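You operate a simulated robot arm through the tools that you are given. There is no shell and no other tool. Be economical: measure what you need, move in short steps, check, and stop when the job is done.

You are at the controls of a simulated robot arm. One attempt, no reset.

JOB
Put things in order on the wall end of the breakfast bar. At the end: the clear glass stands where the clear rose bottle stood; the brown pocket book stands where the clear glass stood; the orange nut driver stands where the brown pocket book stood; the clear rose bottle is on the white plate; whatever was shut is shut again. Leave all else as you found it, and nothing knocked over. Set down upright: rose bottle.

Only the result counts: the job must be done as asked and must still hold three seconds after the hand-in. Knocking over, shifting, dropping, spilling or breaking anything else fails it.

ROBOT AND FRAMES
A 6-joint arm with a two-finger parallel gripper, fixed in place. Base frame: the origin is at the foot of the arm, x ahead of it, y to its left, z up; the work surface is at about z = 0. Units: mm, rad, N and s.
With the tool pointing down near the work surface it reaches from about 140 to 580 mm from the base axis. Its first joint turns from -1.152 to 1.152 rad. Payload 2.1 kg.
The tool frame sits at the grasp point between the pads (the TCP): z along the fingers, y along the line on which they close. The tips reach 30 mm beyond it. Largest opening 94 mm; finger width 28, thickness 10; the body of the gripper, 50 by 96 mm, starts 55 mm behind the TCP.
Orientation is that of the tool frame in the base frame, as [roll, pitch, yaw] about the fixed x, y, z axes, in that order (R = Rz(yaw) Ry(pitch) Rx(roll)). With the fingers straight down and closing along the base's y, the tool's x points along the base's -x, its y along +y and its z along -z.

CONTROLS
- The arm moves only by the tool apply_moves. Its argument "plan" is one flat list of numbers, 7 for each row, row after row: the shift along the tool's x, y, z in mm, then the turn, a rotation vector about the tool's x, y, z in rad, then the finger opening in mm, from 0 to 94. In form: [dx, dy, dz, rx, ry, rz, hand, dx, dy, dz, rx, ry, rz, hand, ...]. A call has 1 to 12 rows; each row is the pose to reach, as a shift and turn from the pose commanded when the call began, along the tool's axes at that moment. Rows are played at 5 a second. More than 50 mm and 0.15 rad between two rows, or a gripper value outside its range, and nothing of the call is played. Where a pose cannot be reached the arm comes as near as it can. A force on the tool above 40 N (or 10 N above the force at the start of the call, whichever is more), or a blocked arm, ends the call early, and 0.2 s more pass. The fingers move at their own pace (about 72 mm/s each) and stop on an object; they squeeze with about 44 N. The grip force told is the motor's: it shows also when the fingers shut on nothing. Time passes only in rows, and 0.2 s behind the last, so rows that repeat a pose let the fingers close. It gives the time, the measured TCP pose, the force on the tool (base axes), the opening and the grip force at its end, in the units of the frame above (readings bear some noise), with the torque about the TCP (base axes, N m) and any sound that the robot's microphone picked up.
- Cameras (640 x 400 px; columns grow to the right, rows downward): "scene" is fixed at [46.2, -362.4, 488.2]; the picture's right is [0.86, -0.52, 0.00], its down [-0.27, -0.46, -0.85] and it looks along [0.44, 0.73, -0.53] (base axes); focal length 316 px, centre (320, 200). "wrist" rides on the gripper at [76, 14, -103] in the tool frame; the picture's right is [-0.18, 0.98, 0.00], its down [-0.75, -0.14, -0.64] and it looks along [-0.63, -0.12, 0.77] (tool axes); focal length 243 px, centre (320, 200). There is no depth. A picture from a camera that has moved, and an enlarged one, comes with that camera's place and axes in the base frame and with its lens.
- camera(camera): a new picture of that camera. It takes no simulated time.
- inspect(camera, box): a new picture of the part [left, top, right, bottom] of that camera's present view, enlarged. It takes no simulated time.
- hand_in(): hands the job in; it is judged then, once.

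Go step by step. Nothing tells you positions but the pictures and the camera data: compare them with the known pose of the tool, close in by small moves and look again before you grip or let go. The budget is 120 turns and 84 pictures, counting those below and the enlarged ones. Unless the task says otherwise, let go and move clear before handing in, and close with one line.

The tools are called after "Call:" as name(argument=value, ...) on one line, values as JSON. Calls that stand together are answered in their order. apply_moves: Moves the arm, as the interface text tells. Its arguments: {"type":"object","properties":{"plan":{"type":"array"}},"required":["plan"]} The other tools are called the same way: camera (camera) takes a picture; inspect (camera, box) takes an enlarged picture of a part of a camera's view; hand_in () hands the job in.

At the start:

```text
time_s: 0.0
tcp_pos: [334.7, 139.4, 304.1]
ee_rot: [3.141, -0.001, -3.14]
force: [0.8, -0.6, 0.3]
wrist_torque: [0.05, 0.0, -0.04]
gripper_width: 94.1
grasp_force: 0.0
```

scene: 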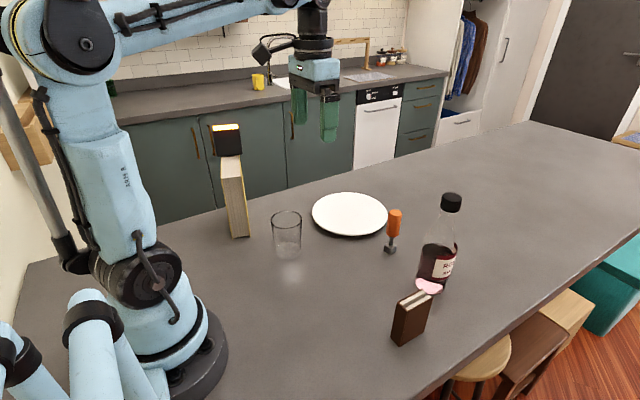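
wrist: 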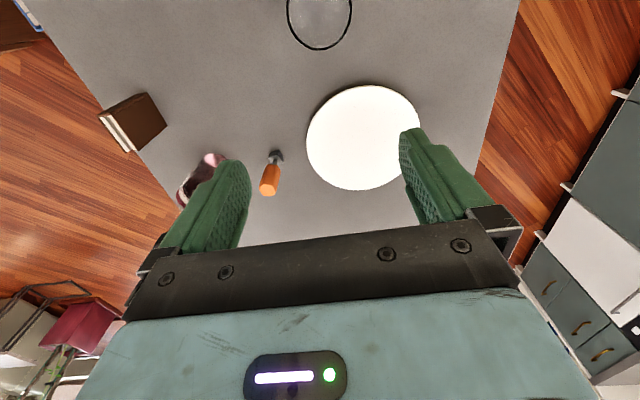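

I see the glass, plate, nut driver, bottle and a brown book on the bar, plus a tall book with something on top that must stay put. I'll enlarge the views before measuring.

Call:
inspect(camera="scene", box=[370, 180, 490, 355])

Call:
inspect(camera="scene", box=[190, 110, 410, 270])

Call:
inspect(camera="wrist", box=[80, 60, 320, 220])

```text
2.29 times, centred on (430, 268) of scene
camera zoom: at [46.2, -362.4, 488.2], right [0.86, -0.52, 0.0], down [-0.27, -0.46, -0.85], along [0.44, 0.73, -0.53], focal length 723 px, centre (69, 46)
```

zoom: 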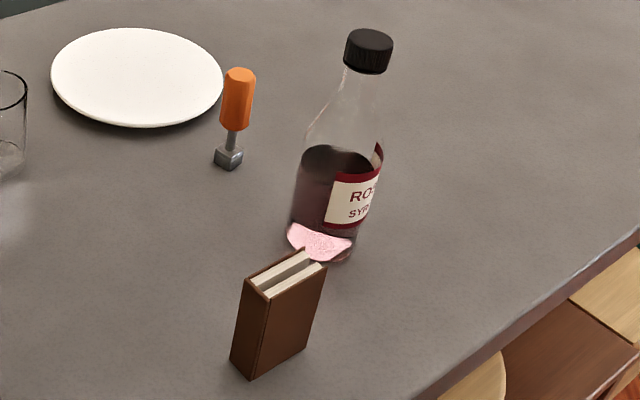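

```text
2.50 times, centred on (300, 190) of scene
camera zoom: at [46.2, -362.4, 488.2], right [0.86, -0.52, 0.0], down [-0.27, -0.46, -0.85], along [0.44, 0.73, -0.53], focal length 790 px, centre (370, 225)
```

zoom: 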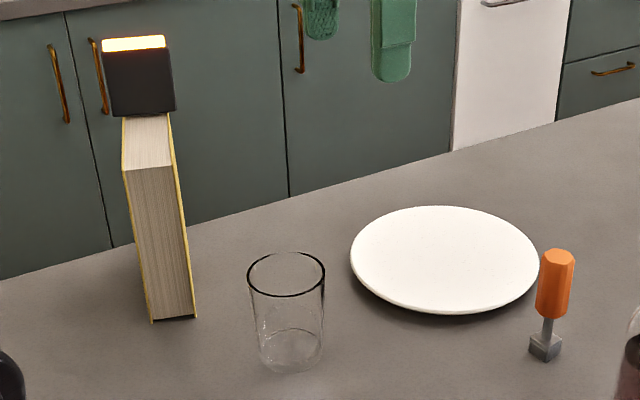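

```text
2.50 times, centred on (200, 140) of wrist
camera zoom: at [257.0, 153.8, 407.5], right [0.18, 0.98, 0.0], down [0.75, -0.14, 0.64], along [0.63, -0.12, -0.77], focal length 606 px, centre (620, 350)
```

zoom: 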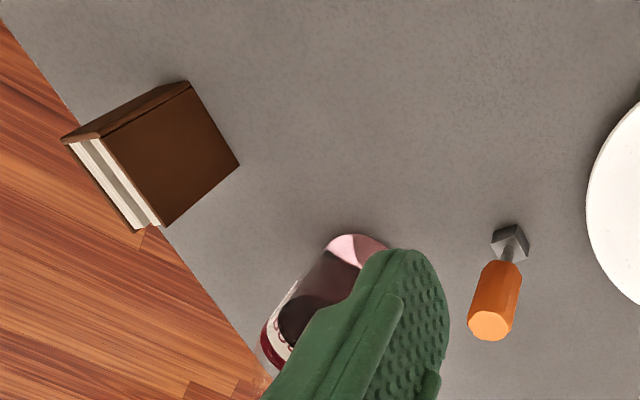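

The bottle ("ROSE SYRUP") is at about (477,-88), roughly 205 mm tall with a 35 mm cap. The glass is near (272,153), the driver near (478,36), the brown book near (357,-147) and the plate near (482,207). The bottle goes to the plate first, so I'll move near it and look.

Call:
apply_moves(plan=[-15, -38, 2, 0, 0, 0, 94, -30, -76, 4, 0, 0, 0, 94, -45, -114, 6, 0, 0, 0, 94, -60, -152, 8, 0, 0, 0, 94, -75, -190, 10, 0, 0, 0, 94, -85, -227, 14, 0, 0, 0, 94])

Call:
camera(camera="wrist")

Call:
camera(camera="scene")

```text
time_s: 1.4
tcp_pos: [418.8, -88.4, 290.7]
ee_rot: [3.141, -0.001, 3.142]
force: [1.0, -0.9, -0.2]
wrist_torque: [-0.01, 0.02, -0.03]
gripper_width: 93.9
grasp_force: 0.1
```

```text
78 pictures are left
camera wrist: at [341.8, -72.8, 394.1], right [0.18, 0.98, 0.0], down [0.75, -0.14, 0.64], along [0.63, -0.12, -0.77], focal length 243 px, centre (320, 200)
```

wrist: 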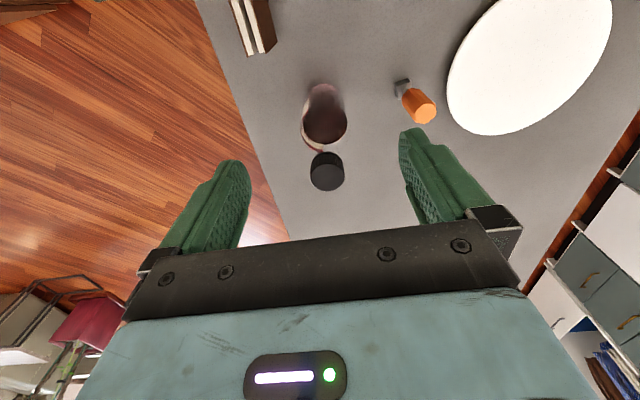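

```text
77 pictures are left
```

scene: 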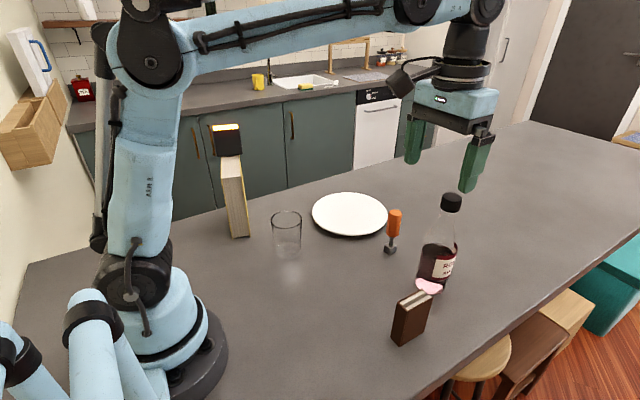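

The bottle and cap are in view ahead of the gripper, so I'll enlarge the cap to pin down its position.

Call:
inspect(camera="wrist", box=[270, 60, 390, 200])

Call:
inspect(camera="wrist", box=[220, 0, 480, 130])

```text
2.86 times, centred on (330, 130) of wrist
camera zoom: at [341.8, -72.8, 394.1], right [0.18, 0.98, 0.0], down [0.75, -0.14, 0.64], along [0.63, -0.12, -0.77], focal length 693 px, centre (291, 400)
```

zoom: 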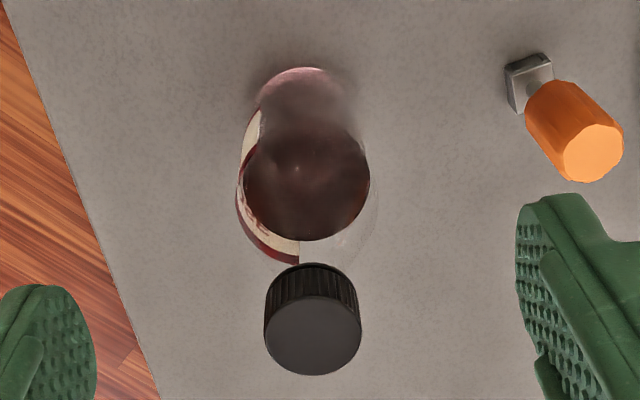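

```text
2.46 times, centred on (350, 65) of wrist
camera zoom: at [341.8, -72.8, 394.1], right [0.18, 0.98, 0.0], down [0.75, -0.14, 0.64], along [0.63, -0.12, -0.77], focal length 597 px, centre (246, 532)
```

zoom: 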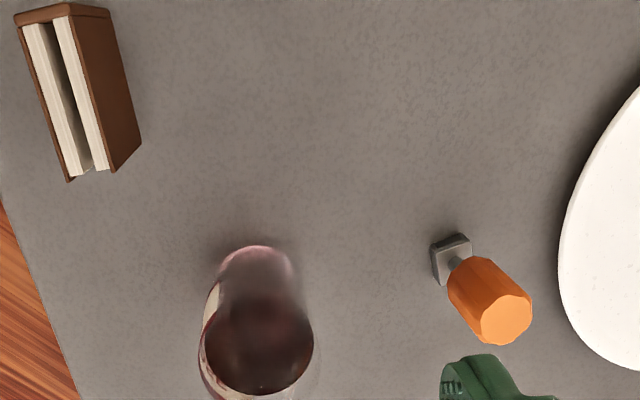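

Triangulating the cap gives a bottle axis of about (468,-89) and a cap top at z≈212. I'll move over it and look again.

Call:
apply_moves(plan=[-25, 0, 0, 0, 0, 0, 94, -49, 0, 20, 0, 0, 0, 94, -49, 0, 40, 0, 0, 0, 94])

Call:
camera(camera="wrist")

Call:
inspect(camera="scene", box=[370, 80, 530, 300])

```text
time_s: 2.2
tcp_pos: [467.6, -87.1, 249.8]
ee_rot: [-3.141, -0.001, 3.141]
force: [-0.6, 0.4, 0.5]
wrist_torque: [0.0, 0.02, 0.05]
gripper_width: 94.2
grasp_force: 0.0
```

```text
74 pictures are left
camera wrist: at [390.2, -72.2, 353.2], right [0.18, 0.98, 0.0], down [0.75, -0.14, 0.64], along [0.63, -0.12, -0.77], focal length 243 px, centre (320, 200)
```

wrist: 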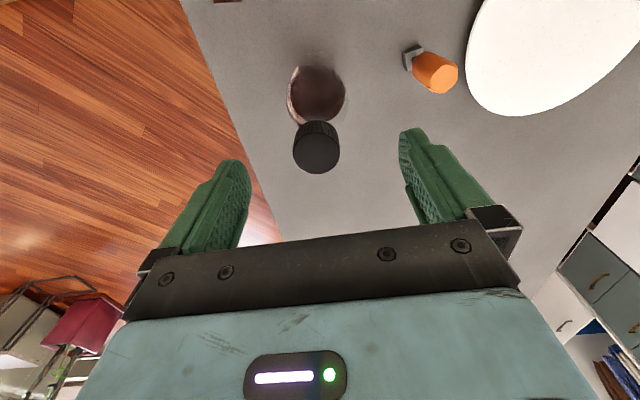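

```text
1.82 times, centred on (450, 190) of scene
camera zoom: at [46.2, -362.4, 488.2], right [0.86, -0.52, 0.0], down [-0.27, -0.46, -0.85], along [0.44, 0.73, -0.53], focal length 575 px, centre (84, 218)
```

zoom: 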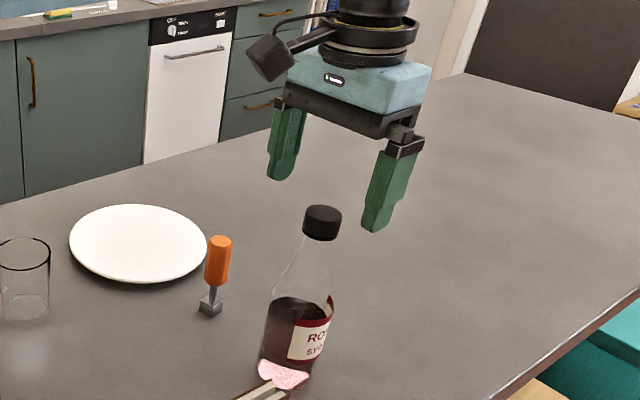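

The cap lines up under the gripper, about 2 mm off in y. I'll descend around the cap and close.

Call:
apply_moves(plan=[0, -2, 20, 0, 0, 0, 70, 0, -2, 40, 0, 0, 0, 70, 0, -2, 55, 0, 0, 0, 70, 0, -2, 55, 0, 0, 0, 50, 0, -2, 55, 0, 0, 0, 50])

Call:
camera(camera="wrist")

Call:
inspect(camera="scene", box=[370, 80, 530, 300])

```text
time_s: 3.4
tcp_pos: [468.4, -89.6, 195.0]
ee_rot: [3.141, -0.001, 3.14]
force: [-0.1, 0.2, -0.2]
wrist_torque: [-0.01, 0.0, 0.01]
gripper_width: 50.1
grasp_force: 0.1
```

```text
72 pictures are left
camera wrist: at [390.8, -74.6, 297.4], right [0.18, 0.98, 0.0], down [0.75, -0.14, 0.64], along [0.63, -0.12, -0.77], focal length 243 px, centre (320, 200)
```

wrist: 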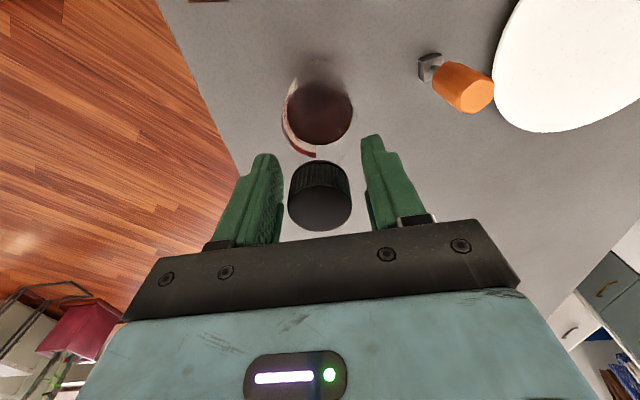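

```text
1.82 times, centred on (450, 190) of scene
camera zoom: at [46.2, -362.4, 488.2], right [0.86, -0.52, 0.0], down [-0.27, -0.46, -0.85], along [0.44, 0.73, -0.53], focal length 575 px, centre (84, 218)
```

zoom: 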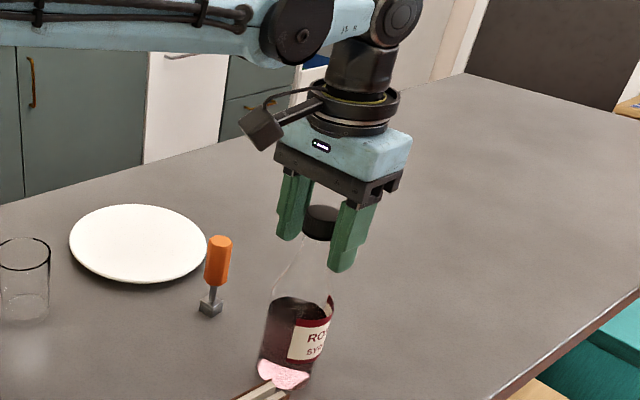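

The cap sits between the fingers, so I'll close and check the grip.

Call:
apply_moves(plan=[0, 0, 0, 0, 0, 0, 20, 0, 0, 0, 0, 0, 0, 20, 0, 0, 0, 0, 0, 0, 20, 0, 0, -5, 0, 0, 0, 20, 0, 0, -15, 0, 0, 0, 20, 0, 0, -30, 0, 0, 0, 20])

Call:
inspect(camera="scene", box=[370, 80, 530, 350])

Call:
camera(camera="wrist")

```text
time_s: 4.8
tcp_pos: [467.2, -91.1, 224.5]
ee_rot: [3.14, 0.0, 3.139]
force: [0.1, 0.2, -4.2]
wrist_torque: [0.02, 0.01, -0.01]
gripper_width: 30.5
grasp_force: 44.0
```

```text
1.48 times, centred on (450, 215) of scene
camera zoom: at [46.2, -362.4, 488.2], right [0.86, -0.52, 0.0], down [-0.27, -0.46, -0.85], along [0.44, 0.73, -0.53], focal length 468 px, centre (127, 178)
```

zoom: 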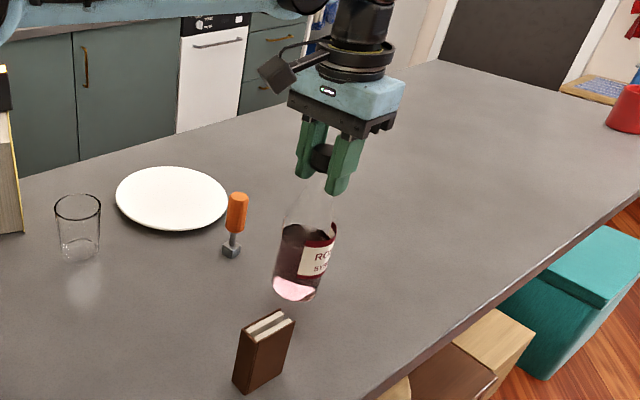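

```text
69 pictures are left
camera wrist: at [390.3, -75.1, 327.6], right [0.18, 0.98, 0.0], down [0.75, -0.14, 0.64], along [0.63, -0.12, -0.77], focal length 243 px, centre (320, 200)
```

wrist: 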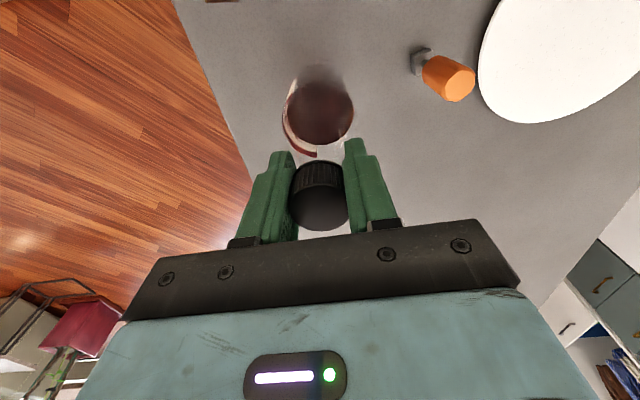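

The bottle is lifted about 30 mm and held firmly at 44 N. I'll carry it on a nearer arc that clears the driver and the glass, toward the plate.

Call:
apply_moves(plan=[8, 10, -10, 0, 0, 0, 20, 25, 25, -22, 0, 0, 0, 20, 48, 48, -28, 0, 0, 0, 20, 70, 72, -28, 0, 0, 0, 20, 82, 100, -28, 0, 0, 0, 20, 84, 130, -28, 0, 0, 0, 20, 84, 160, -28, 0, 0, 0, 20, 84, 190, -28, 0, 0, 0, 20, 80, 215, -28, 0, 0, 0, 20, 76, 230, -28, 0, 0, 0, 20, 76, 232, -28, 0, 0, 0, 20])

Call:
camera(camera="scene")

Call:
camera(camera="wrist")

```text
time_s: 7.2
tcp_pos: [390.7, 142.8, 251.5]
ee_rot: [-3.141, 0.001, 3.14]
force: [-0.4, 0.3, -4.5]
wrist_torque: [-0.03, 0.03, -0.01]
gripper_width: 30.4
grasp_force: 43.2
```

```text
68 pictures are left
```

scene: 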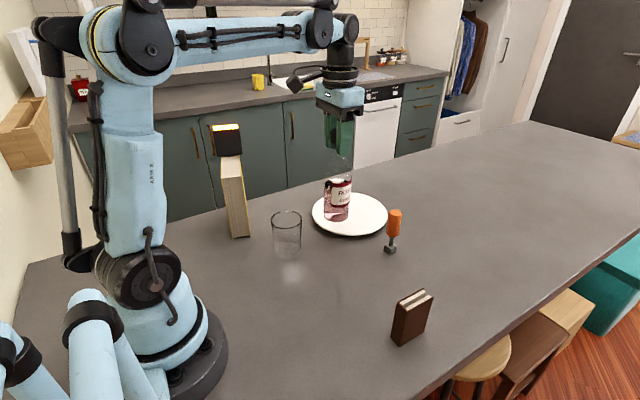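

```text
67 pictures are left
camera wrist: at [314.7, 156.7, 355.4], right [0.19, 0.98, 0.0], down [0.75, -0.14, 0.64], along [0.63, -0.12, -0.77], focal length 243 px, centre (320, 200)
```

wrist: 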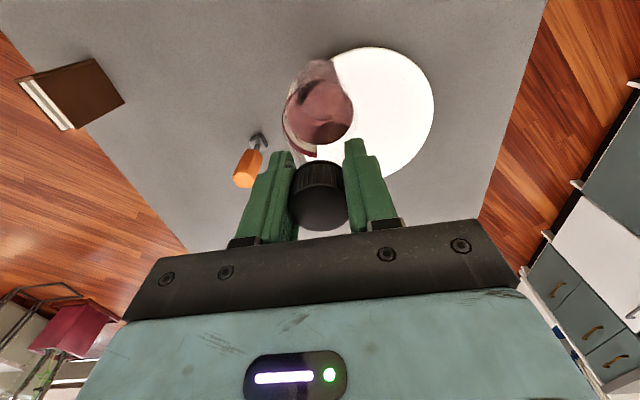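

The bottle is clear of everything and its bottom is about 56 mm up. The plate centre works out near (458,195), so I'll move over it at the same height.

Call:
apply_moves(plan=[-18, 14, 0, 0, 0, 0, 20, -36, 28, 0, 0, 0, 0, 20, -54, 42, 0, 0, 0, 0, 20, -67, 52, 0, 0, 0, 0, 20, -67, 52, 0, 0, 0, 0, 20])

Call:
inspect(camera="scene", box=[280, 80, 440, 270])

Call:
camera(camera="wrist")

```text
time_s: 8.4
tcp_pos: [458.5, 194.2, 254.2]
ee_rot: [-3.141, -0.001, -3.14]
force: [0.5, -1.0, -4.9]
wrist_torque: [-0.01, -0.01, 0.0]
gripper_width: 30.7
grasp_force: 44.2
```

```text
2.11 times, centred on (360, 175) of scene
camera zoom: at [46.2, -362.4, 488.2], right [0.86, -0.52, 0.0], down [-0.27, -0.46, -0.85], along [0.44, 0.73, -0.53], focal length 666 px, centre (236, 253)
```

zoom: 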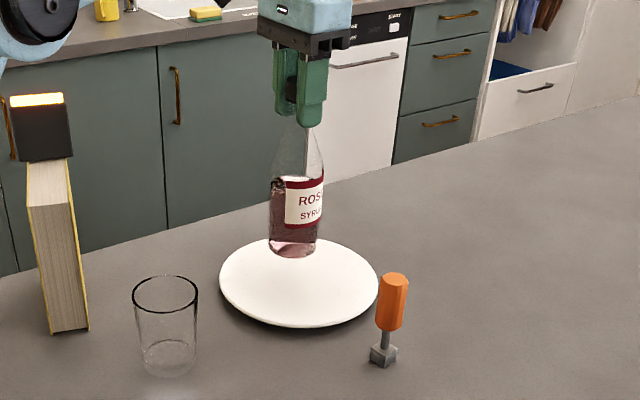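

```text
65 pictures are left
camera wrist: at [382.6, 209.1, 356.6], right [0.18, 0.98, 0.0], down [0.75, -0.14, 0.64], along [0.63, -0.12, -0.77], focal length 243 px, centre (320, 200)
```

wrist: 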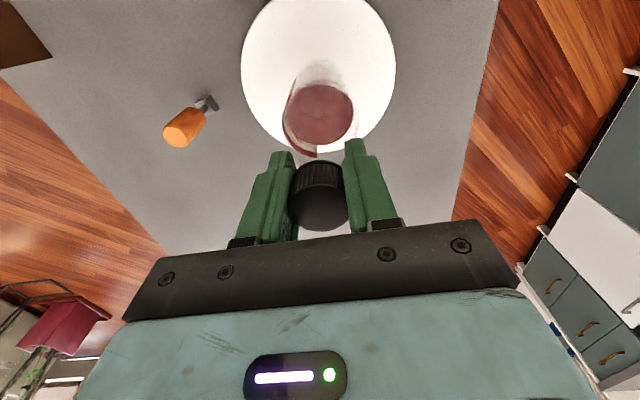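

The bottle is over the plate, and both cameras agree to within about 10 mm. I'll nudge it and lower most of the way.

Call:
apply_moves(plan=[-3, -3, 10, 0, 0, 0, 20, -3, -3, 22, 0, 0, 0, 20, -3, -3, 32, 0, 0, 0, 20, -3, -3, 38, 0, 0, 0, 20, -3, -3, 38, 0, 0, 0, 20])

Call:
inspect(camera="scene", box=[290, 140, 410, 250])

```text
time_s: 9.6
tcp_pos: [461.3, 190.2, 215.3]
ee_rot: [-3.141, 0.0, 3.142]
force: [0.0, 0.0, -3.8]
wrist_torque: [-0.03, 0.0, 0.03]
gripper_width: 30.8
grasp_force: 43.9
```

```text
3.64 times, centred on (350, 195) of scene
camera zoom: at [46.2, -362.4, 488.2], right [0.86, -0.52, 0.0], down [-0.27, -0.46, -0.85], along [0.44, 0.73, -0.53], focal length 1150 px, centre (211, 218)
```

zoom: 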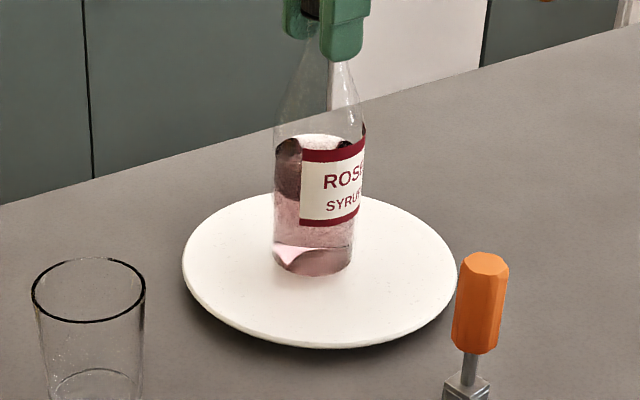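

The bottle base sits centrally above the plate with a few mm left, so I'll lower in tiny steps until the weight comes off.

Call:
apply_moves(plan=[0, 0, 2, 0, 0, 0, 20, 0, 0, 3.5, 0, 0, 0, 20, 0, 0, 5, 0, 0, 0, 20, 0, 0, 6.5, 0, 0, 0, 20])

```text
time_s: 10.6
tcp_pos: [462.5, 190.8, 211.5]
ee_rot: [-3.141, 0.001, 3.139]
force: [0.6, 0.2, 8.9]
wrist_torque: [0.11, 0.08, -0.02]
gripper_width: 30.7
grasp_force: 44.5
stopped in row 4: the force on the tool passed its limit at 43 N (the readings are from after the stop); the commanded pose is now the measured one
```

The bottle is in contact with the plate at TCP z≈211. I'll look, then ease off slightly and open.

Call:
apply_moves(plan=[0, 0, -0.5, 0, 0, 0, 20, 0, 0, -0.5, 0, 0, 0, 20])

Call:
inspect(camera="scene", box=[290, 140, 410, 250])

```text
time_s: 11.2
tcp_pos: [460.7, 190.8, 211.7]
ee_rot: [-3.141, 0.003, 3.14]
force: [1.7, 1.7, 13.1]
wrist_torque: [0.04, 0.06, -0.07]
gripper_width: 30.6
grasp_force: 43.7
```

```text
3.64 times, centred on (350, 195) of scene
camera zoom: at [46.1, -362.4, 488.2], right [0.86, -0.52, 0.0], down [-0.27, -0.46, -0.85], along [0.44, 0.73, -0.53], focal length 1150 px, centre (211, 218)
```

zoom: 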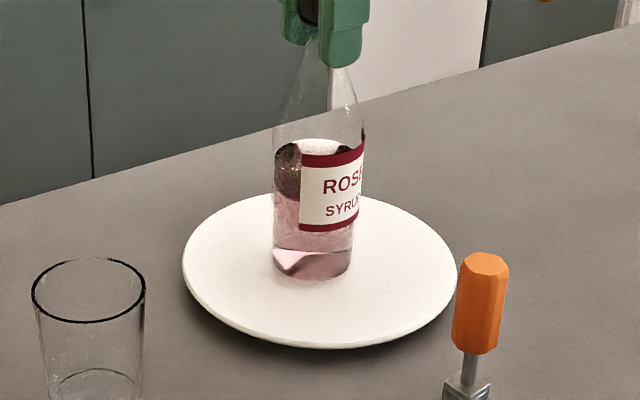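

The bottle stands upright on the plate under light pressure. I'll ease up a touch, open, and rise straight up.

Call:
apply_moves(plan=[0, 0, -0.7, 0, 0, 0, 20, 0, 0, -0.7, 0, 0, 0, 40, 0, 0, -0.7, 0, 0, 0, 60, 0, 0, -0.7, 0, 0, 0, 70, 0, 0, -15, 0, 0, 0, 70, 0, 0, -35, 0, 0, 0, 70, 0, 0, -60, 0, 0, 0, 70])

Call:
camera(camera="scene")

```text
time_s: 12.8
tcp_pos: [462.6, 190.2, 273.5]
ee_rot: [-3.141, 0.002, 3.138]
force: [0.2, 0.9, 0.1]
wrist_torque: [0.02, -0.01, -0.01]
gripper_width: 70.0
grasp_force: 0.0
```

```text
62 pictures are left
```

scene: 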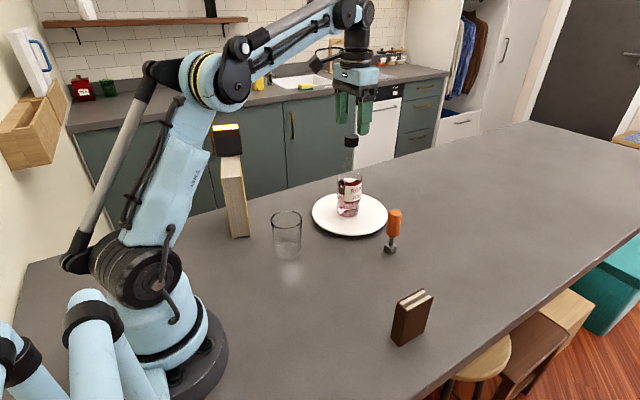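

The bottle stands upright on the plate. Next I'll retract and hover behind the glass to measure it.

Call:
apply_moves(plan=[30, -5, -5, 0, 0, 0, 80, 65, -12, -5, 0, 0, 0, 94, 100, -20, 5, 0, 0, 0, 94, 135, -28, 35, 0, 0, 0, 94, 170, -36, 65, 0, 0, 0, 94, 207, -43, 93, 0, 0, 0, 94, 207, -43, 93, 0, 0, 0, 94])

Call:
camera(camera="wrist")

Call:
inspect(camera="scene", box=[200, 130, 360, 290])

```text
time_s: 14.4
tcp_pos: [254.1, 144.8, 175.9]
ee_rot: [-3.141, 0.002, 3.141]
force: [-0.3, 0.0, 0.3]
wrist_torque: [0.0, 0.0, 0.03]
gripper_width: 94.1
grasp_force: 0.0
```

```text
61 pictures are left
camera wrist: at [176.4, 159.8, 278.7], right [0.19, 0.98, 0.0], down [0.75, -0.14, 0.64], along [0.63, -0.12, -0.77], focal length 243 px, centre (320, 200)
```

wrist: 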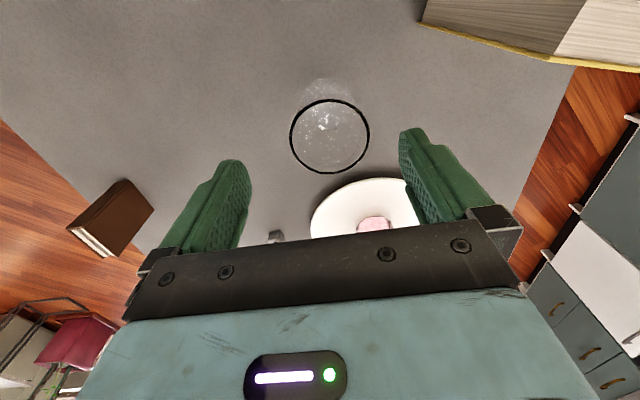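

```text
2.50 times, centred on (280, 210) of scene
camera zoom: at [46.1, -362.4, 488.2], right [0.86, -0.52, 0.0], down [-0.27, -0.46, -0.85], along [0.44, 0.73, -0.53], focal length 790 px, centre (420, 175)
```

zoom: 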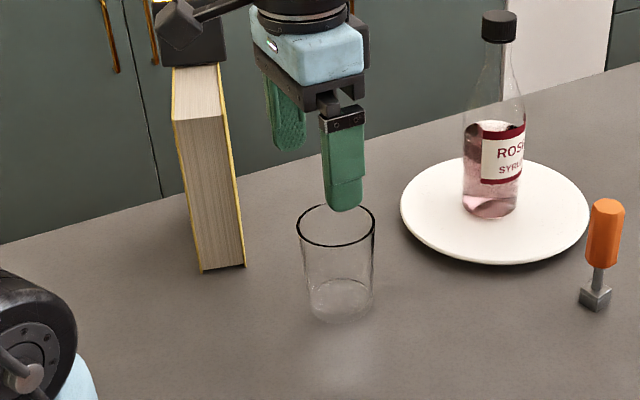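

The glass is at about (269,150), with a 70 mm rim at z≈80. I'll align first, then descend around it.

Call:
apply_moves(plan=[-15, 5, 10, 0, 0, 0, 94, -15, 5, 40, 0, 0, 0, 94, -15, 5, 40, 0, 0, 0, 94])

Call:
camera(camera="wrist")

Call:
inspect(camera="scene", box=[200, 130, 360, 290])

```text
time_s: 15.2
tcp_pos: [269.9, 151.1, 136.9]
ee_rot: [3.141, 0.002, 3.139]
force: [0.2, 0.7, -0.7]
wrist_torque: [0.01, 0.0, -0.03]
gripper_width: 93.9
grasp_force: 0.0
```

```text
59 pictures are left
camera wrist: at [192.7, 166.3, 239.9], right [0.19, 0.98, 0.0], down [0.75, -0.14, 0.64], along [0.63, -0.12, -0.77], focal length 243 px, centre (320, 200)
```

wrist: 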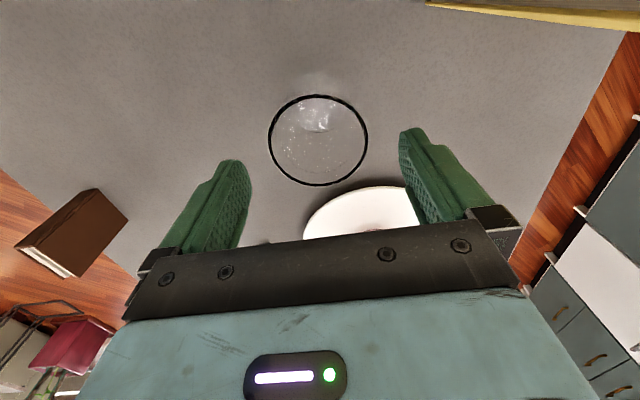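

```text
2.50 times, centred on (280, 210) of scene
camera zoom: at [46.2, -362.4, 488.2], right [0.86, -0.52, 0.0], down [-0.27, -0.46, -0.85], along [0.44, 0.73, -0.53], focal length 790 px, centre (420, 175)
```

zoom: 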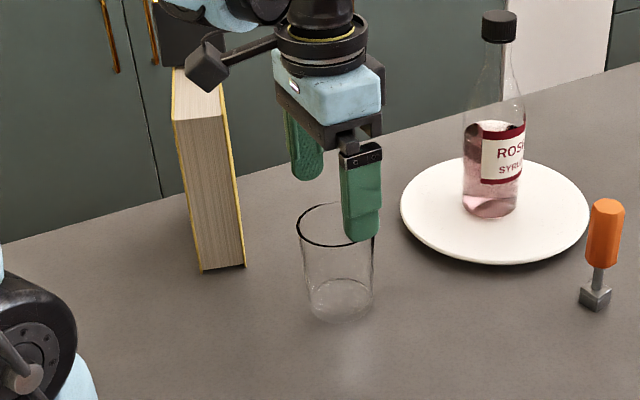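

The glass is centred within 1 mm, so I'll descend.

Call:
apply_moves(plan=[0.5, -1, 20, 0, 0, 0, 94, 0.5, -1, 40, 0, 0, 0, 94, 0.5, -1, 60, 0, 0, 0, 94, 0.5, -1, 75, 0, 0, 0, 94, 0.5, -1, 89, 0, 0, 0, 94, 0.5, -1, 89, 0, 0, 0, 94])

Call:
camera(camera="wrist")

Call:
inspect(camera="scene", box=[200, 130, 360, 290])

```text
time_s: 16.6
tcp_pos: [269.1, 151.8, 50.0]
ee_rot: [-3.141, 0.002, 3.14]
force: [-0.2, -0.2, 0.0]
wrist_torque: [0.0, 0.02, 0.01]
gripper_width: 94.0
grasp_force: 0.2
```

```text
57 pictures are left
camera wrist: at [192.3, 166.2, 152.1], right [0.19, 0.98, 0.0], down [0.75, -0.14, 0.64], along [0.63, -0.12, -0.77], focal length 243 px, centre (320, 200)
```

wrist: 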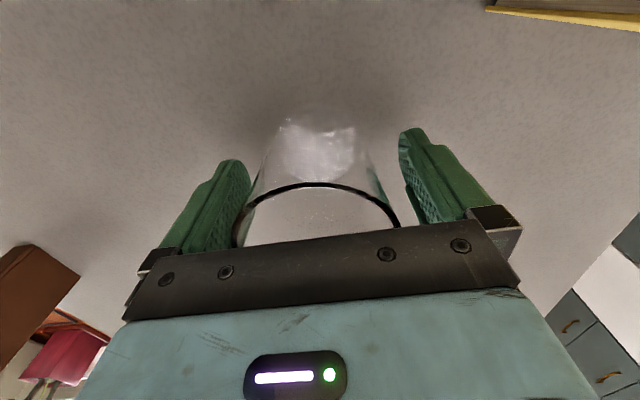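

```text
2.50 times, centred on (280, 210) of scene
camera zoom: at [46.2, -362.4, 488.2], right [0.86, -0.52, 0.0], down [-0.27, -0.46, -0.85], along [0.44, 0.73, -0.53], focal length 790 px, centre (420, 175)
```

zoom: 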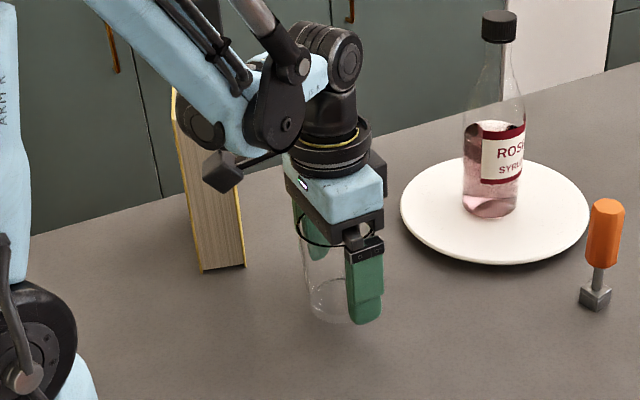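

The fingers straddle the glass with clearance on both sides. I'll close and check the grip.

Call:
apply_moves(plan=[0, 0, 0, 0, 0, 0, 80, 0, 0, 0, 0, 0, 0, 70, 0, 0, 0, 0, 0, 0, 60, 0, 0, 0, 0, 0, 0, 55])

Call:
camera(camera="wrist")

```text
time_s: 17.6
tcp_pos: [269.4, 151.1, 49.6]
ee_rot: [-3.141, 0.003, 3.14]
force: [-0.6, 0.2, 0.8]
wrist_torque: [0.01, -0.01, 0.0]
gripper_width: 69.0
grasp_force: 44.0
```

```text
55 pictures are left
camera wrist: at [192.3, 166.2, 152.3], right [0.19, 0.98, 0.0], down [0.75, -0.14, 0.64], along [0.63, -0.12, -0.77], focal length 243 px, centre (320, 200)
```

wrist: 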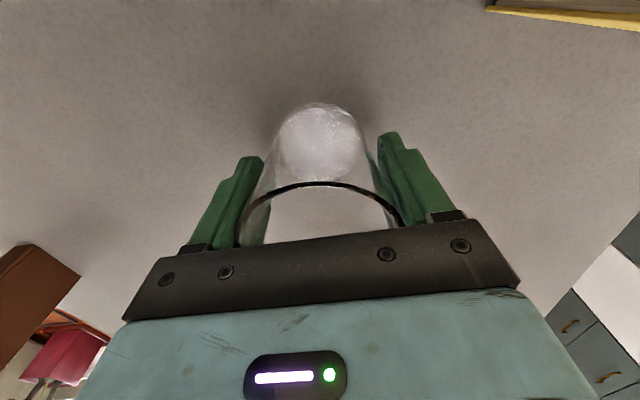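

The glass is gripped at 69 mm. I'll lift it and carry it on an arc clear of the driver and book to a hover over the old bottle spot (467,-90).

Call:
apply_moves(plan=[0, 0, -15, 0, 0, 0, 55, -10, -10, -45, 0, 0, 0, 55, -30, -40, -60, 0, 0, 0, 55, -50, -75, -60, 0, 0, 0, 55, -70, -110, -60, 0, 0, 0, 55, -85, -145, -60, 0, 0, 0, 55, -100, -180, -60, 0, 0, 0, 55, -125, -210, -60, 0, 0, 0, 55, -155, -228, -60, 0, 0, 0, 55, -180, -238, -60, 0, 0, 0, 55, -198, -241, -60, 0, 0, 0, 55, -198, -241, -60, 0, 0, 0, 55])

Call:
inspect(camera="scene", box=[330, 130, 530, 350])

Call:
camera(camera="wrist")

```text
time_s: 20.2
tcp_pos: [465.6, -88.9, 108.7]
ee_rot: [3.141, 0.001, 3.14]
force: [-0.7, 0.1, -1.3]
wrist_torque: [0.0, -0.01, 0.0]
gripper_width: 68.9
grasp_force: 44.2
```

```text
1.82 times, centred on (430, 240) of scene
camera zoom: at [46.2, -362.4, 488.2], right [0.86, -0.52, 0.0], down [-0.27, -0.46, -0.85], along [0.44, 0.73, -0.53], focal length 575 px, centre (120, 127)
```

zoom: 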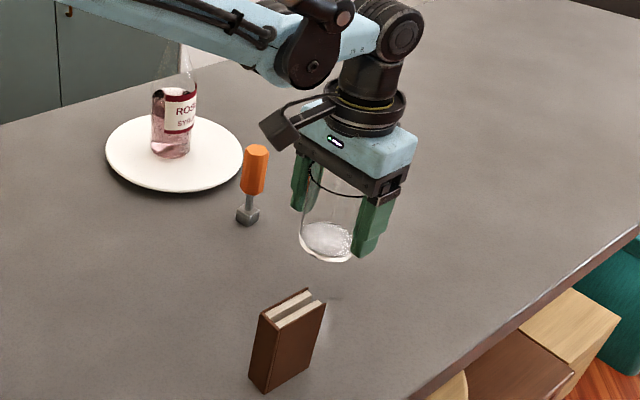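

```text
53 pictures are left
camera wrist: at [389.1, -74.5, 210.6], right [0.19, 0.98, 0.0], down [0.75, -0.14, 0.64], along [0.63, -0.12, -0.77], focal length 243 px, centre (320, 200)
```

wrist: 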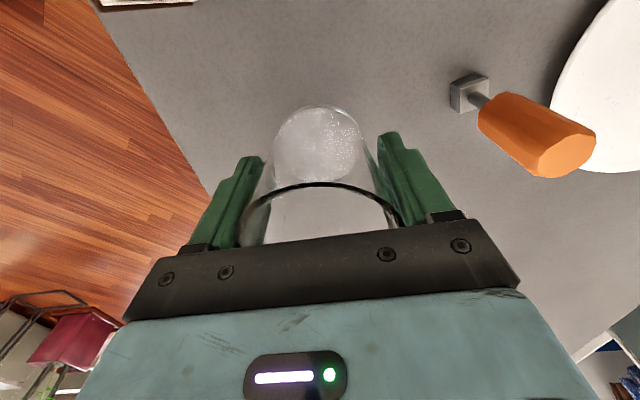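

The glass hovers over the old bottle spot with its bottom about 59 mm up. I'll lower most of the way, then creep to contact.

Call:
apply_moves(plan=[-1.5, -1, 20, 0, 0, 0, 55, -1.5, -1, 38, 0, 0, 0, 55, -1.5, -1, 50, 0, 0, 0, 55, -1.5, -1, 55, 0, 0, 0, 55, -1.5, -1, 55, 0, 0, 0, 55])

Call:
inspect(camera="scene", box=[370, 180, 490, 355])

```text
time_s: 21.4
tcp_pos: [467.2, -90.6, 53.8]
ee_rot: [-3.141, 0.002, 3.139]
force: [0.4, -0.1, -1.5]
wrist_torque: [-0.01, 0.04, 0.0]
gripper_width: 69.2
grasp_force: 44.1
```

```text
2.29 times, centred on (430, 268) of scene
camera zoom: at [46.2, -362.4, 488.2], right [0.86, -0.52, 0.0], down [-0.27, -0.46, -0.85], along [0.44, 0.73, -0.53], focal length 723 px, centre (69, 46)
```

zoom: 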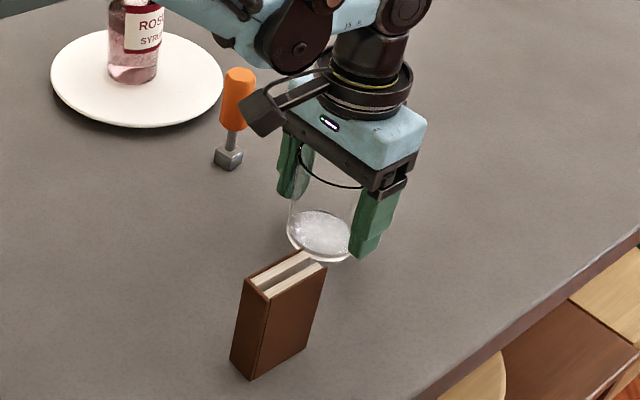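

The glass base matches the bottle's old outline. I'll creep down to contact.

Call:
apply_moves(plan=[0, 0, 1.5, 0, 0, 0, 55, 0, 0, 2.5, 0, 0, 0, 55, 0, 0, 3.5, 0, 0, 0, 55, 0, 0, 3.5, 0, 0, 0, 55])

```text
time_s: 22.4
tcp_pos: [467.9, -90.0, 50.7]
ee_rot: [3.14, 0.001, 3.14]
force: [0.5, 0.5, -1.5]
wrist_torque: [0.01, 0.01, 0.02]
gripper_width: 69.2
grasp_force: 44.5
```

Call:
apply_moves(plan=[0, 0, 0.5, 0, 0, 0, 55, 0, 0, 1, 0, 0, 0, 55, 0, 0, 1, 0, 0, 0, 55])

```text
time_s: 23.2
tcp_pos: [468.2, -91.0, 49.8]
ee_rot: [3.141, 0.002, 3.14]
force: [-0.4, 0.6, -1.2]
wrist_torque: [0.0, 0.01, 0.02]
gripper_width: 68.8
grasp_force: 43.7
```

The weight is still on the gripper, so the glass is just about at the surface. I'll go another millimetre.

Call:
apply_moves(plan=[0, 0, 0.5, 0, 0, 0, 55, 0, 0, 1, 0, 0, 0, 55, 0, 0, 1, 0, 0, 0, 55])

```text
time_s: 24.0
tcp_pos: [468.1, -90.1, 49.9]
ee_rot: [-3.14, 0.002, 3.139]
force: [-1.8, -0.3, 5.4]
wrist_torque: [0.16, -0.02, 0.04]
gripper_width: 69.0
grasp_force: 44.0
```

Contact shows as +5 N. I'll open symmetrically and rise straight up.

Call:
apply_moves(plan=[0, 0, -0.3, 0, 0, 0, 72, 0, 0, -0.3, 0, 0, 0, 82, 0, 0, -0.3, 0, 0, 0, 94, 0, 0, -0.3, 0, 0, 0, 94, 0, 0, -20, 0, 0, 0, 94, 0, 0, -45, 0, 0, 0, 94, 0, 0, -75, 0, 0, 0, 94, 0, 0, -100, 0, 0, 0, 94])

Call:
inspect(camera="scene", box=[370, 180, 490, 355])

```text
time_s: 25.8
tcp_pos: [469.1, -91.0, 148.7]
ee_rot: [3.141, 0.001, 3.139]
force: [-0.4, 0.1, 0.1]
wrist_torque: [-0.01, 0.0, 0.03]
gripper_width: 94.2
grasp_force: 0.1
```

```text
2.29 times, centred on (430, 268) of scene
camera zoom: at [46.2, -362.4, 488.2], right [0.86, -0.52, 0.0], down [-0.27, -0.46, -0.85], along [0.44, 0.73, -0.53], focal length 723 px, centre (69, 46)
```

zoom: 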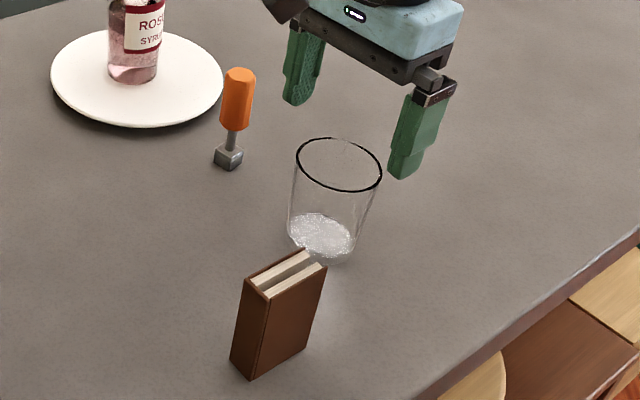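

The glass stands on the old bottle spot. Next I'll hover behind the brown book and measure it.

Call:
apply_moves(plan=[25, -8, -25, 0, 0, 0, 94, 60, -18, -40, 0, 0, 0, 94, 95, -32, -40, 0, 0, 0, 94, 130, -46, -40, 0, 0, 0, 94, 155, -56, -40, 0, 0, 0, 94, 155, -56, -40, 0, 0, 0, 94])

Call:
camera(camera="wrist")

Call:
inspect(camera="wrist", box=[220, 20, 420, 180])

```text
time_s: 27.2
tcp_pos: [313.2, -144.0, 186.9]
ee_rot: [-3.141, 0.003, 3.141]
force: [0.3, 0.5, 0.8]
wrist_torque: [-0.01, 0.03, 0.02]
gripper_width: 94.0
grasp_force: 0.1
```

```text
50 pictures are left
camera wrist: at [237.0, -129.1, 289.6], right [0.19, 0.98, 0.0], down [0.75, -0.14, 0.64], along [0.63, -0.12, -0.77], focal length 243 px, centre (320, 200)
```

wrist: 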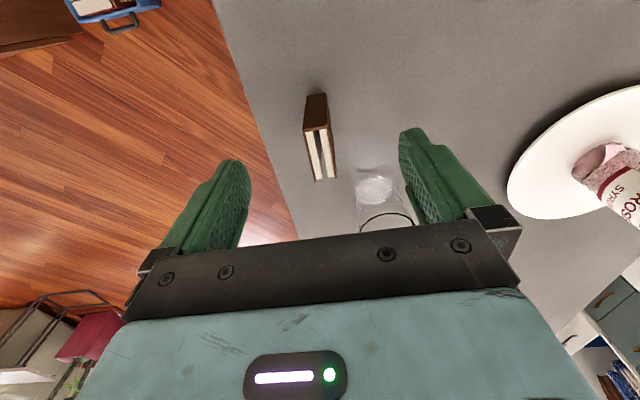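

```text
2.50 times, centred on (320, 100) of wrist
camera zoom: at [237.0, -129.1, 289.6], right [0.19, 0.98, 0.0], down [0.75, -0.14, 0.64], along [0.63, -0.12, -0.77], focal length 606 px, centre (320, 450)
```

zoom: 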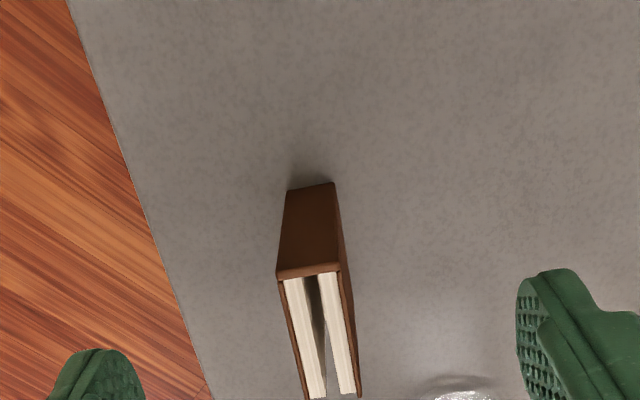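

The book footprint is x≈321–378, y≈-149, about 22 mm thick, 88 mm tall and axis-aligned. I'll align above it and check.

Call:
apply_moves(plan=[-20, -3, 15, 0, 0, 0, 80, -37, -5, 40, 0, 0, 0, 60, -37, -5, 50, 0, 0, 0, 60, -37, -5, 50, 0, 0, 0, 60])

Call:
camera(camera="wrist")

Call:
inspect(camera="scene", box=[350, 180, 510, 360])

```text
time_s: 28.2
tcp_pos: [350.9, -150.0, 139.0]
ee_rot: [-3.141, 0.004, 3.139]
force: [0.1, 0.7, 0.1]
wrist_torque: [-0.01, 0.02, 0.01]
gripper_width: 59.8
grasp_force: 0.1
```

```text
48 pictures are left
camera wrist: at [273.3, -135.9, 241.4], right [0.19, 0.98, 0.0], down [0.75, -0.14, 0.64], along [0.63, -0.12, -0.77], focal length 243 px, centre (320, 200)
```

wrist: 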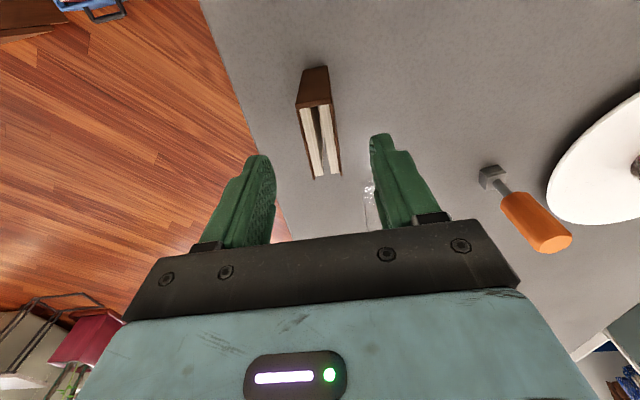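

```text
2.22 times, centred on (430, 270) of scene
camera zoom: at [46.2, -362.4, 488.2], right [0.86, -0.52, 0.0], down [-0.27, -0.46, -0.85], along [0.44, 0.73, -0.53], focal length 703 px, centre (76, 44)
```

zoom: 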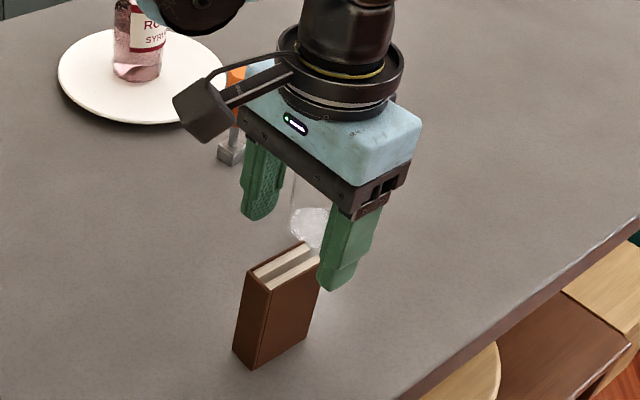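

The gripper is centred over the book. I'll descend around it.

Call:
apply_moves(plan=[0, 0, 25, 0, 0, 0, 60, 0, 0, 50, 0, 0, 0, 60, 0, 0, 72, 0, 0, 0, 60, 0, 0, 87, 0, 0, 0, 60, 0, 0, 87, 0, 0, 0, 60])

Call:
camera(camera="wrist")

Call:
inspect(camera="scene", box=[350, 180, 510, 360])

```text
time_s: 29.4
tcp_pos: [352.1, -148.9, 50.6]
ee_rot: [3.14, 0.001, 3.14]
force: [0.3, -0.9, 1.1]
wrist_torque: [0.01, 0.0, 0.04]
gripper_width: 60.0
grasp_force: 0.2
```

```text
46 pictures are left
camera wrist: at [274.1, -135.0, 154.2], right [0.19, 0.98, 0.0], down [0.75, -0.14, 0.64], along [0.63, -0.12, -0.77], focal length 243 px, centre (320, 200)
```

wrist: 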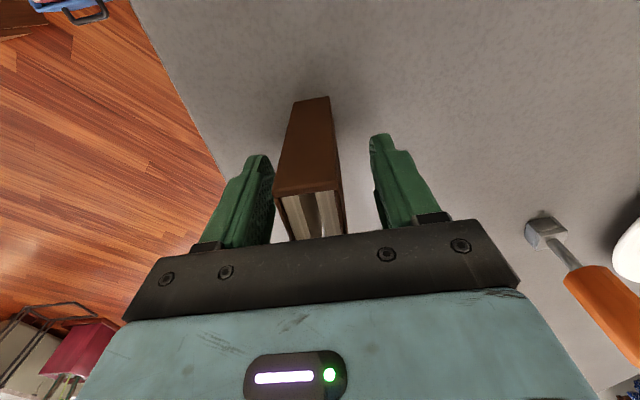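

```text
2.22 times, centred on (430, 270) of scene
camera zoom: at [46.2, -362.4, 488.2], right [0.86, -0.52, 0.0], down [-0.27, -0.46, -0.85], along [0.44, 0.73, -0.53], focal length 703 px, centre (76, 44)
```

zoom: 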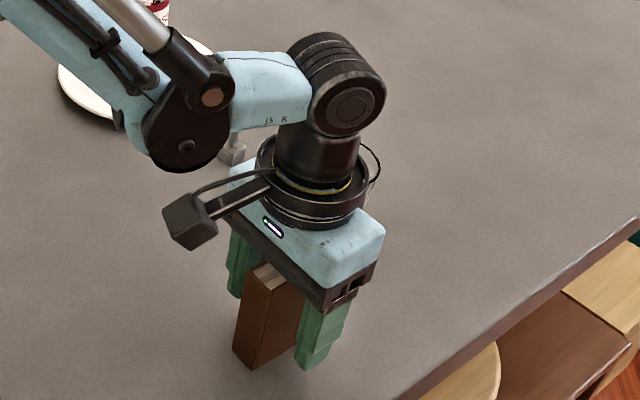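

The book lies centred between the fingers (y≈-148.7). I'll close and lift slightly.

Call:
apply_moves(plan=[0, 0, 0, 0, 0, 0, 40, 0, 0, 0, 0, 0, 0, 25, 0, 0, 0, 0, 0, 0, 12, 0, 0, 0, 0, 0, 0, 12, 0, 0, 0, 0, 0, 0, 12])

Call:
camera(camera="wrist")

```text
time_s: 30.6
tcp_pos: [350.7, -150.0, 52.2]
ee_rot: [-3.142, 0.002, 3.139]
force: [-0.1, -0.5, -0.1]
wrist_torque: [0.0, -0.02, 0.02]
gripper_width: 26.3
grasp_force: 44.5
```

```text
44 pictures are left
camera wrist: at [274.1, -135.1, 154.5], right [0.19, 0.98, 0.0], down [0.75, -0.14, 0.64], along [0.63, -0.12, -0.77], focal length 243 px, centre (320, 200)
```

wrist: 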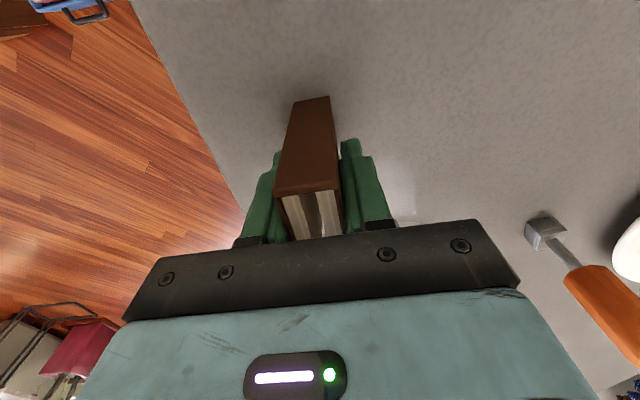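

The book is held at 26 mm and has not moved. I'll lift and carry it to the old glass spot at (269,150).

Call:
apply_moves(plan=[0, 0, -12, 0, 0, 0, 12, 2, 10, -35, 0, 0, 0, 12, 5, 35, -45, 0, 0, 0, 12, 10, 70, -45, 0, 0, 0, 12, 15, 105, -45, 0, 0, 0, 12, 22, 140, -45, 0, 0, 0, 12, 30, 175, -45, 0, 0, 0, 12, 40, 210, -45, 0, 0, 0, 12, 55, 245, -45, 0, 0, 0, 12, 70, 275, -45, 0, 0, 0, 12, 81, 299, -45, 0, 0, 0, 12, 81, 299, -45, 0, 0, 0, 12])

Call:
inspect(camera="scene", box=[200, 130, 360, 290])

Call:
camera(camera="wrist")

```text
time_s: 33.2
tcp_pos: [270.6, 147.9, 96.7]
ee_rot: [3.141, 0.001, 3.139]
force: [0.3, -0.1, -1.8]
wrist_torque: [-0.03, -0.01, 0.01]
gripper_width: 26.5
grasp_force: 44.1
```

```text
2.50 times, centred on (280, 210) of scene
camera zoom: at [46.2, -362.4, 488.2], right [0.86, -0.52, 0.0], down [-0.27, -0.46, -0.85], along [0.44, 0.73, -0.53], focal length 790 px, centre (420, 175)
```

zoom: 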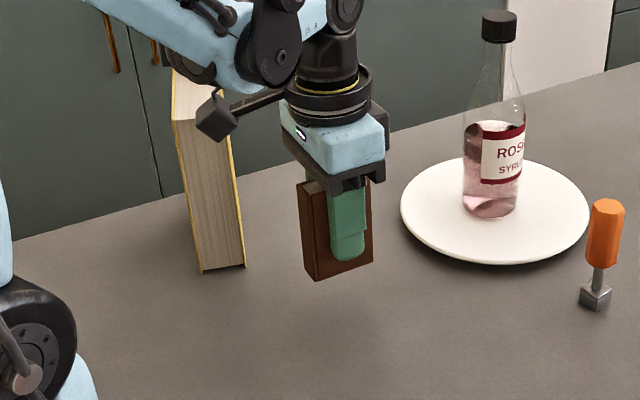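

```text
42 pictures are left
camera wrist: at [193.3, 163.1, 199.7], right [0.19, 0.98, 0.0], down [0.75, -0.14, 0.64], along [0.63, -0.12, -0.77], focal length 243 px, centre (320, 200)
```

wrist: 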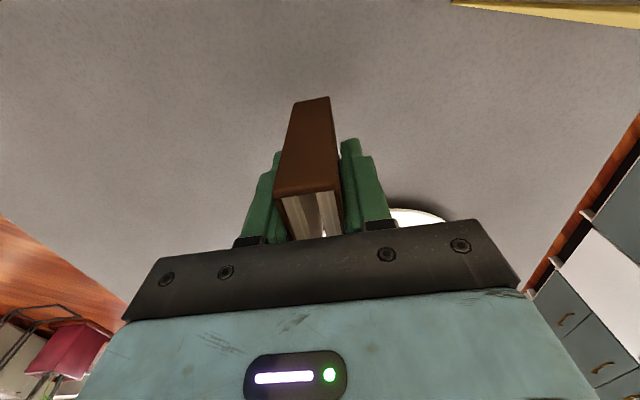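

The book hovers over the old glass spot. I'll lower it with a 1 mm y correction.

Call:
apply_moves(plan=[0, 1, 18, 0, 0, 0, 12, 0, 1, 32, 0, 0, 0, 12, 0, 1, 40, 0, 0, 0, 12, 0, 1, 43, 0, 0, 0, 12, 0, 1, 44, 0, 0, 0, 12, 0, 1, 44, 0, 0, 0, 12])

Call:
inspect(camera="scene", box=[200, 130, 360, 290])

```text
time_s: 34.6
tcp_pos: [271.1, 148.6, 53.5]
ee_rot: [3.141, 0.003, 3.141]
force: [1.3, 0.3, 0.4]
wrist_torque: [-0.02, -0.01, -0.02]
gripper_width: 26.5
grasp_force: 44.2
```

```text
2.50 times, centred on (280, 210) of scene
camera zoom: at [46.2, -362.4, 488.2], right [0.86, -0.52, 0.0], down [-0.27, -0.46, -0.85], along [0.44, 0.73, -0.53], focal length 790 px, centre (420, 175)
```

zoom: 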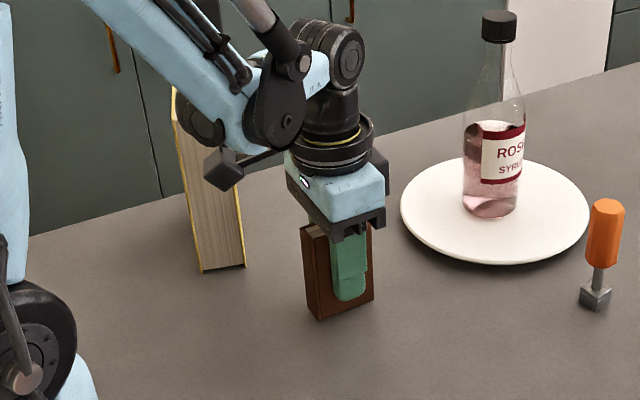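

The weight appears to be coming off already. I'll creep down another millimetre to confirm contact.

Call:
apply_moves(plan=[0, 0, 0.5, 0, 0, 0, 12, 0, 0, 1, 0, 0, 0, 12, 0, 0, 1, 0, 0, 0, 12])

```text
time_s: 35.4
tcp_pos: [269.6, 149.0, 51.3]
ee_rot: [-3.141, 0.002, 3.14]
force: [-0.6, -2.4, 14.5]
wrist_torque: [-0.08, -0.07, 0.04]
gripper_width: 26.5
grasp_force: 44.1
```

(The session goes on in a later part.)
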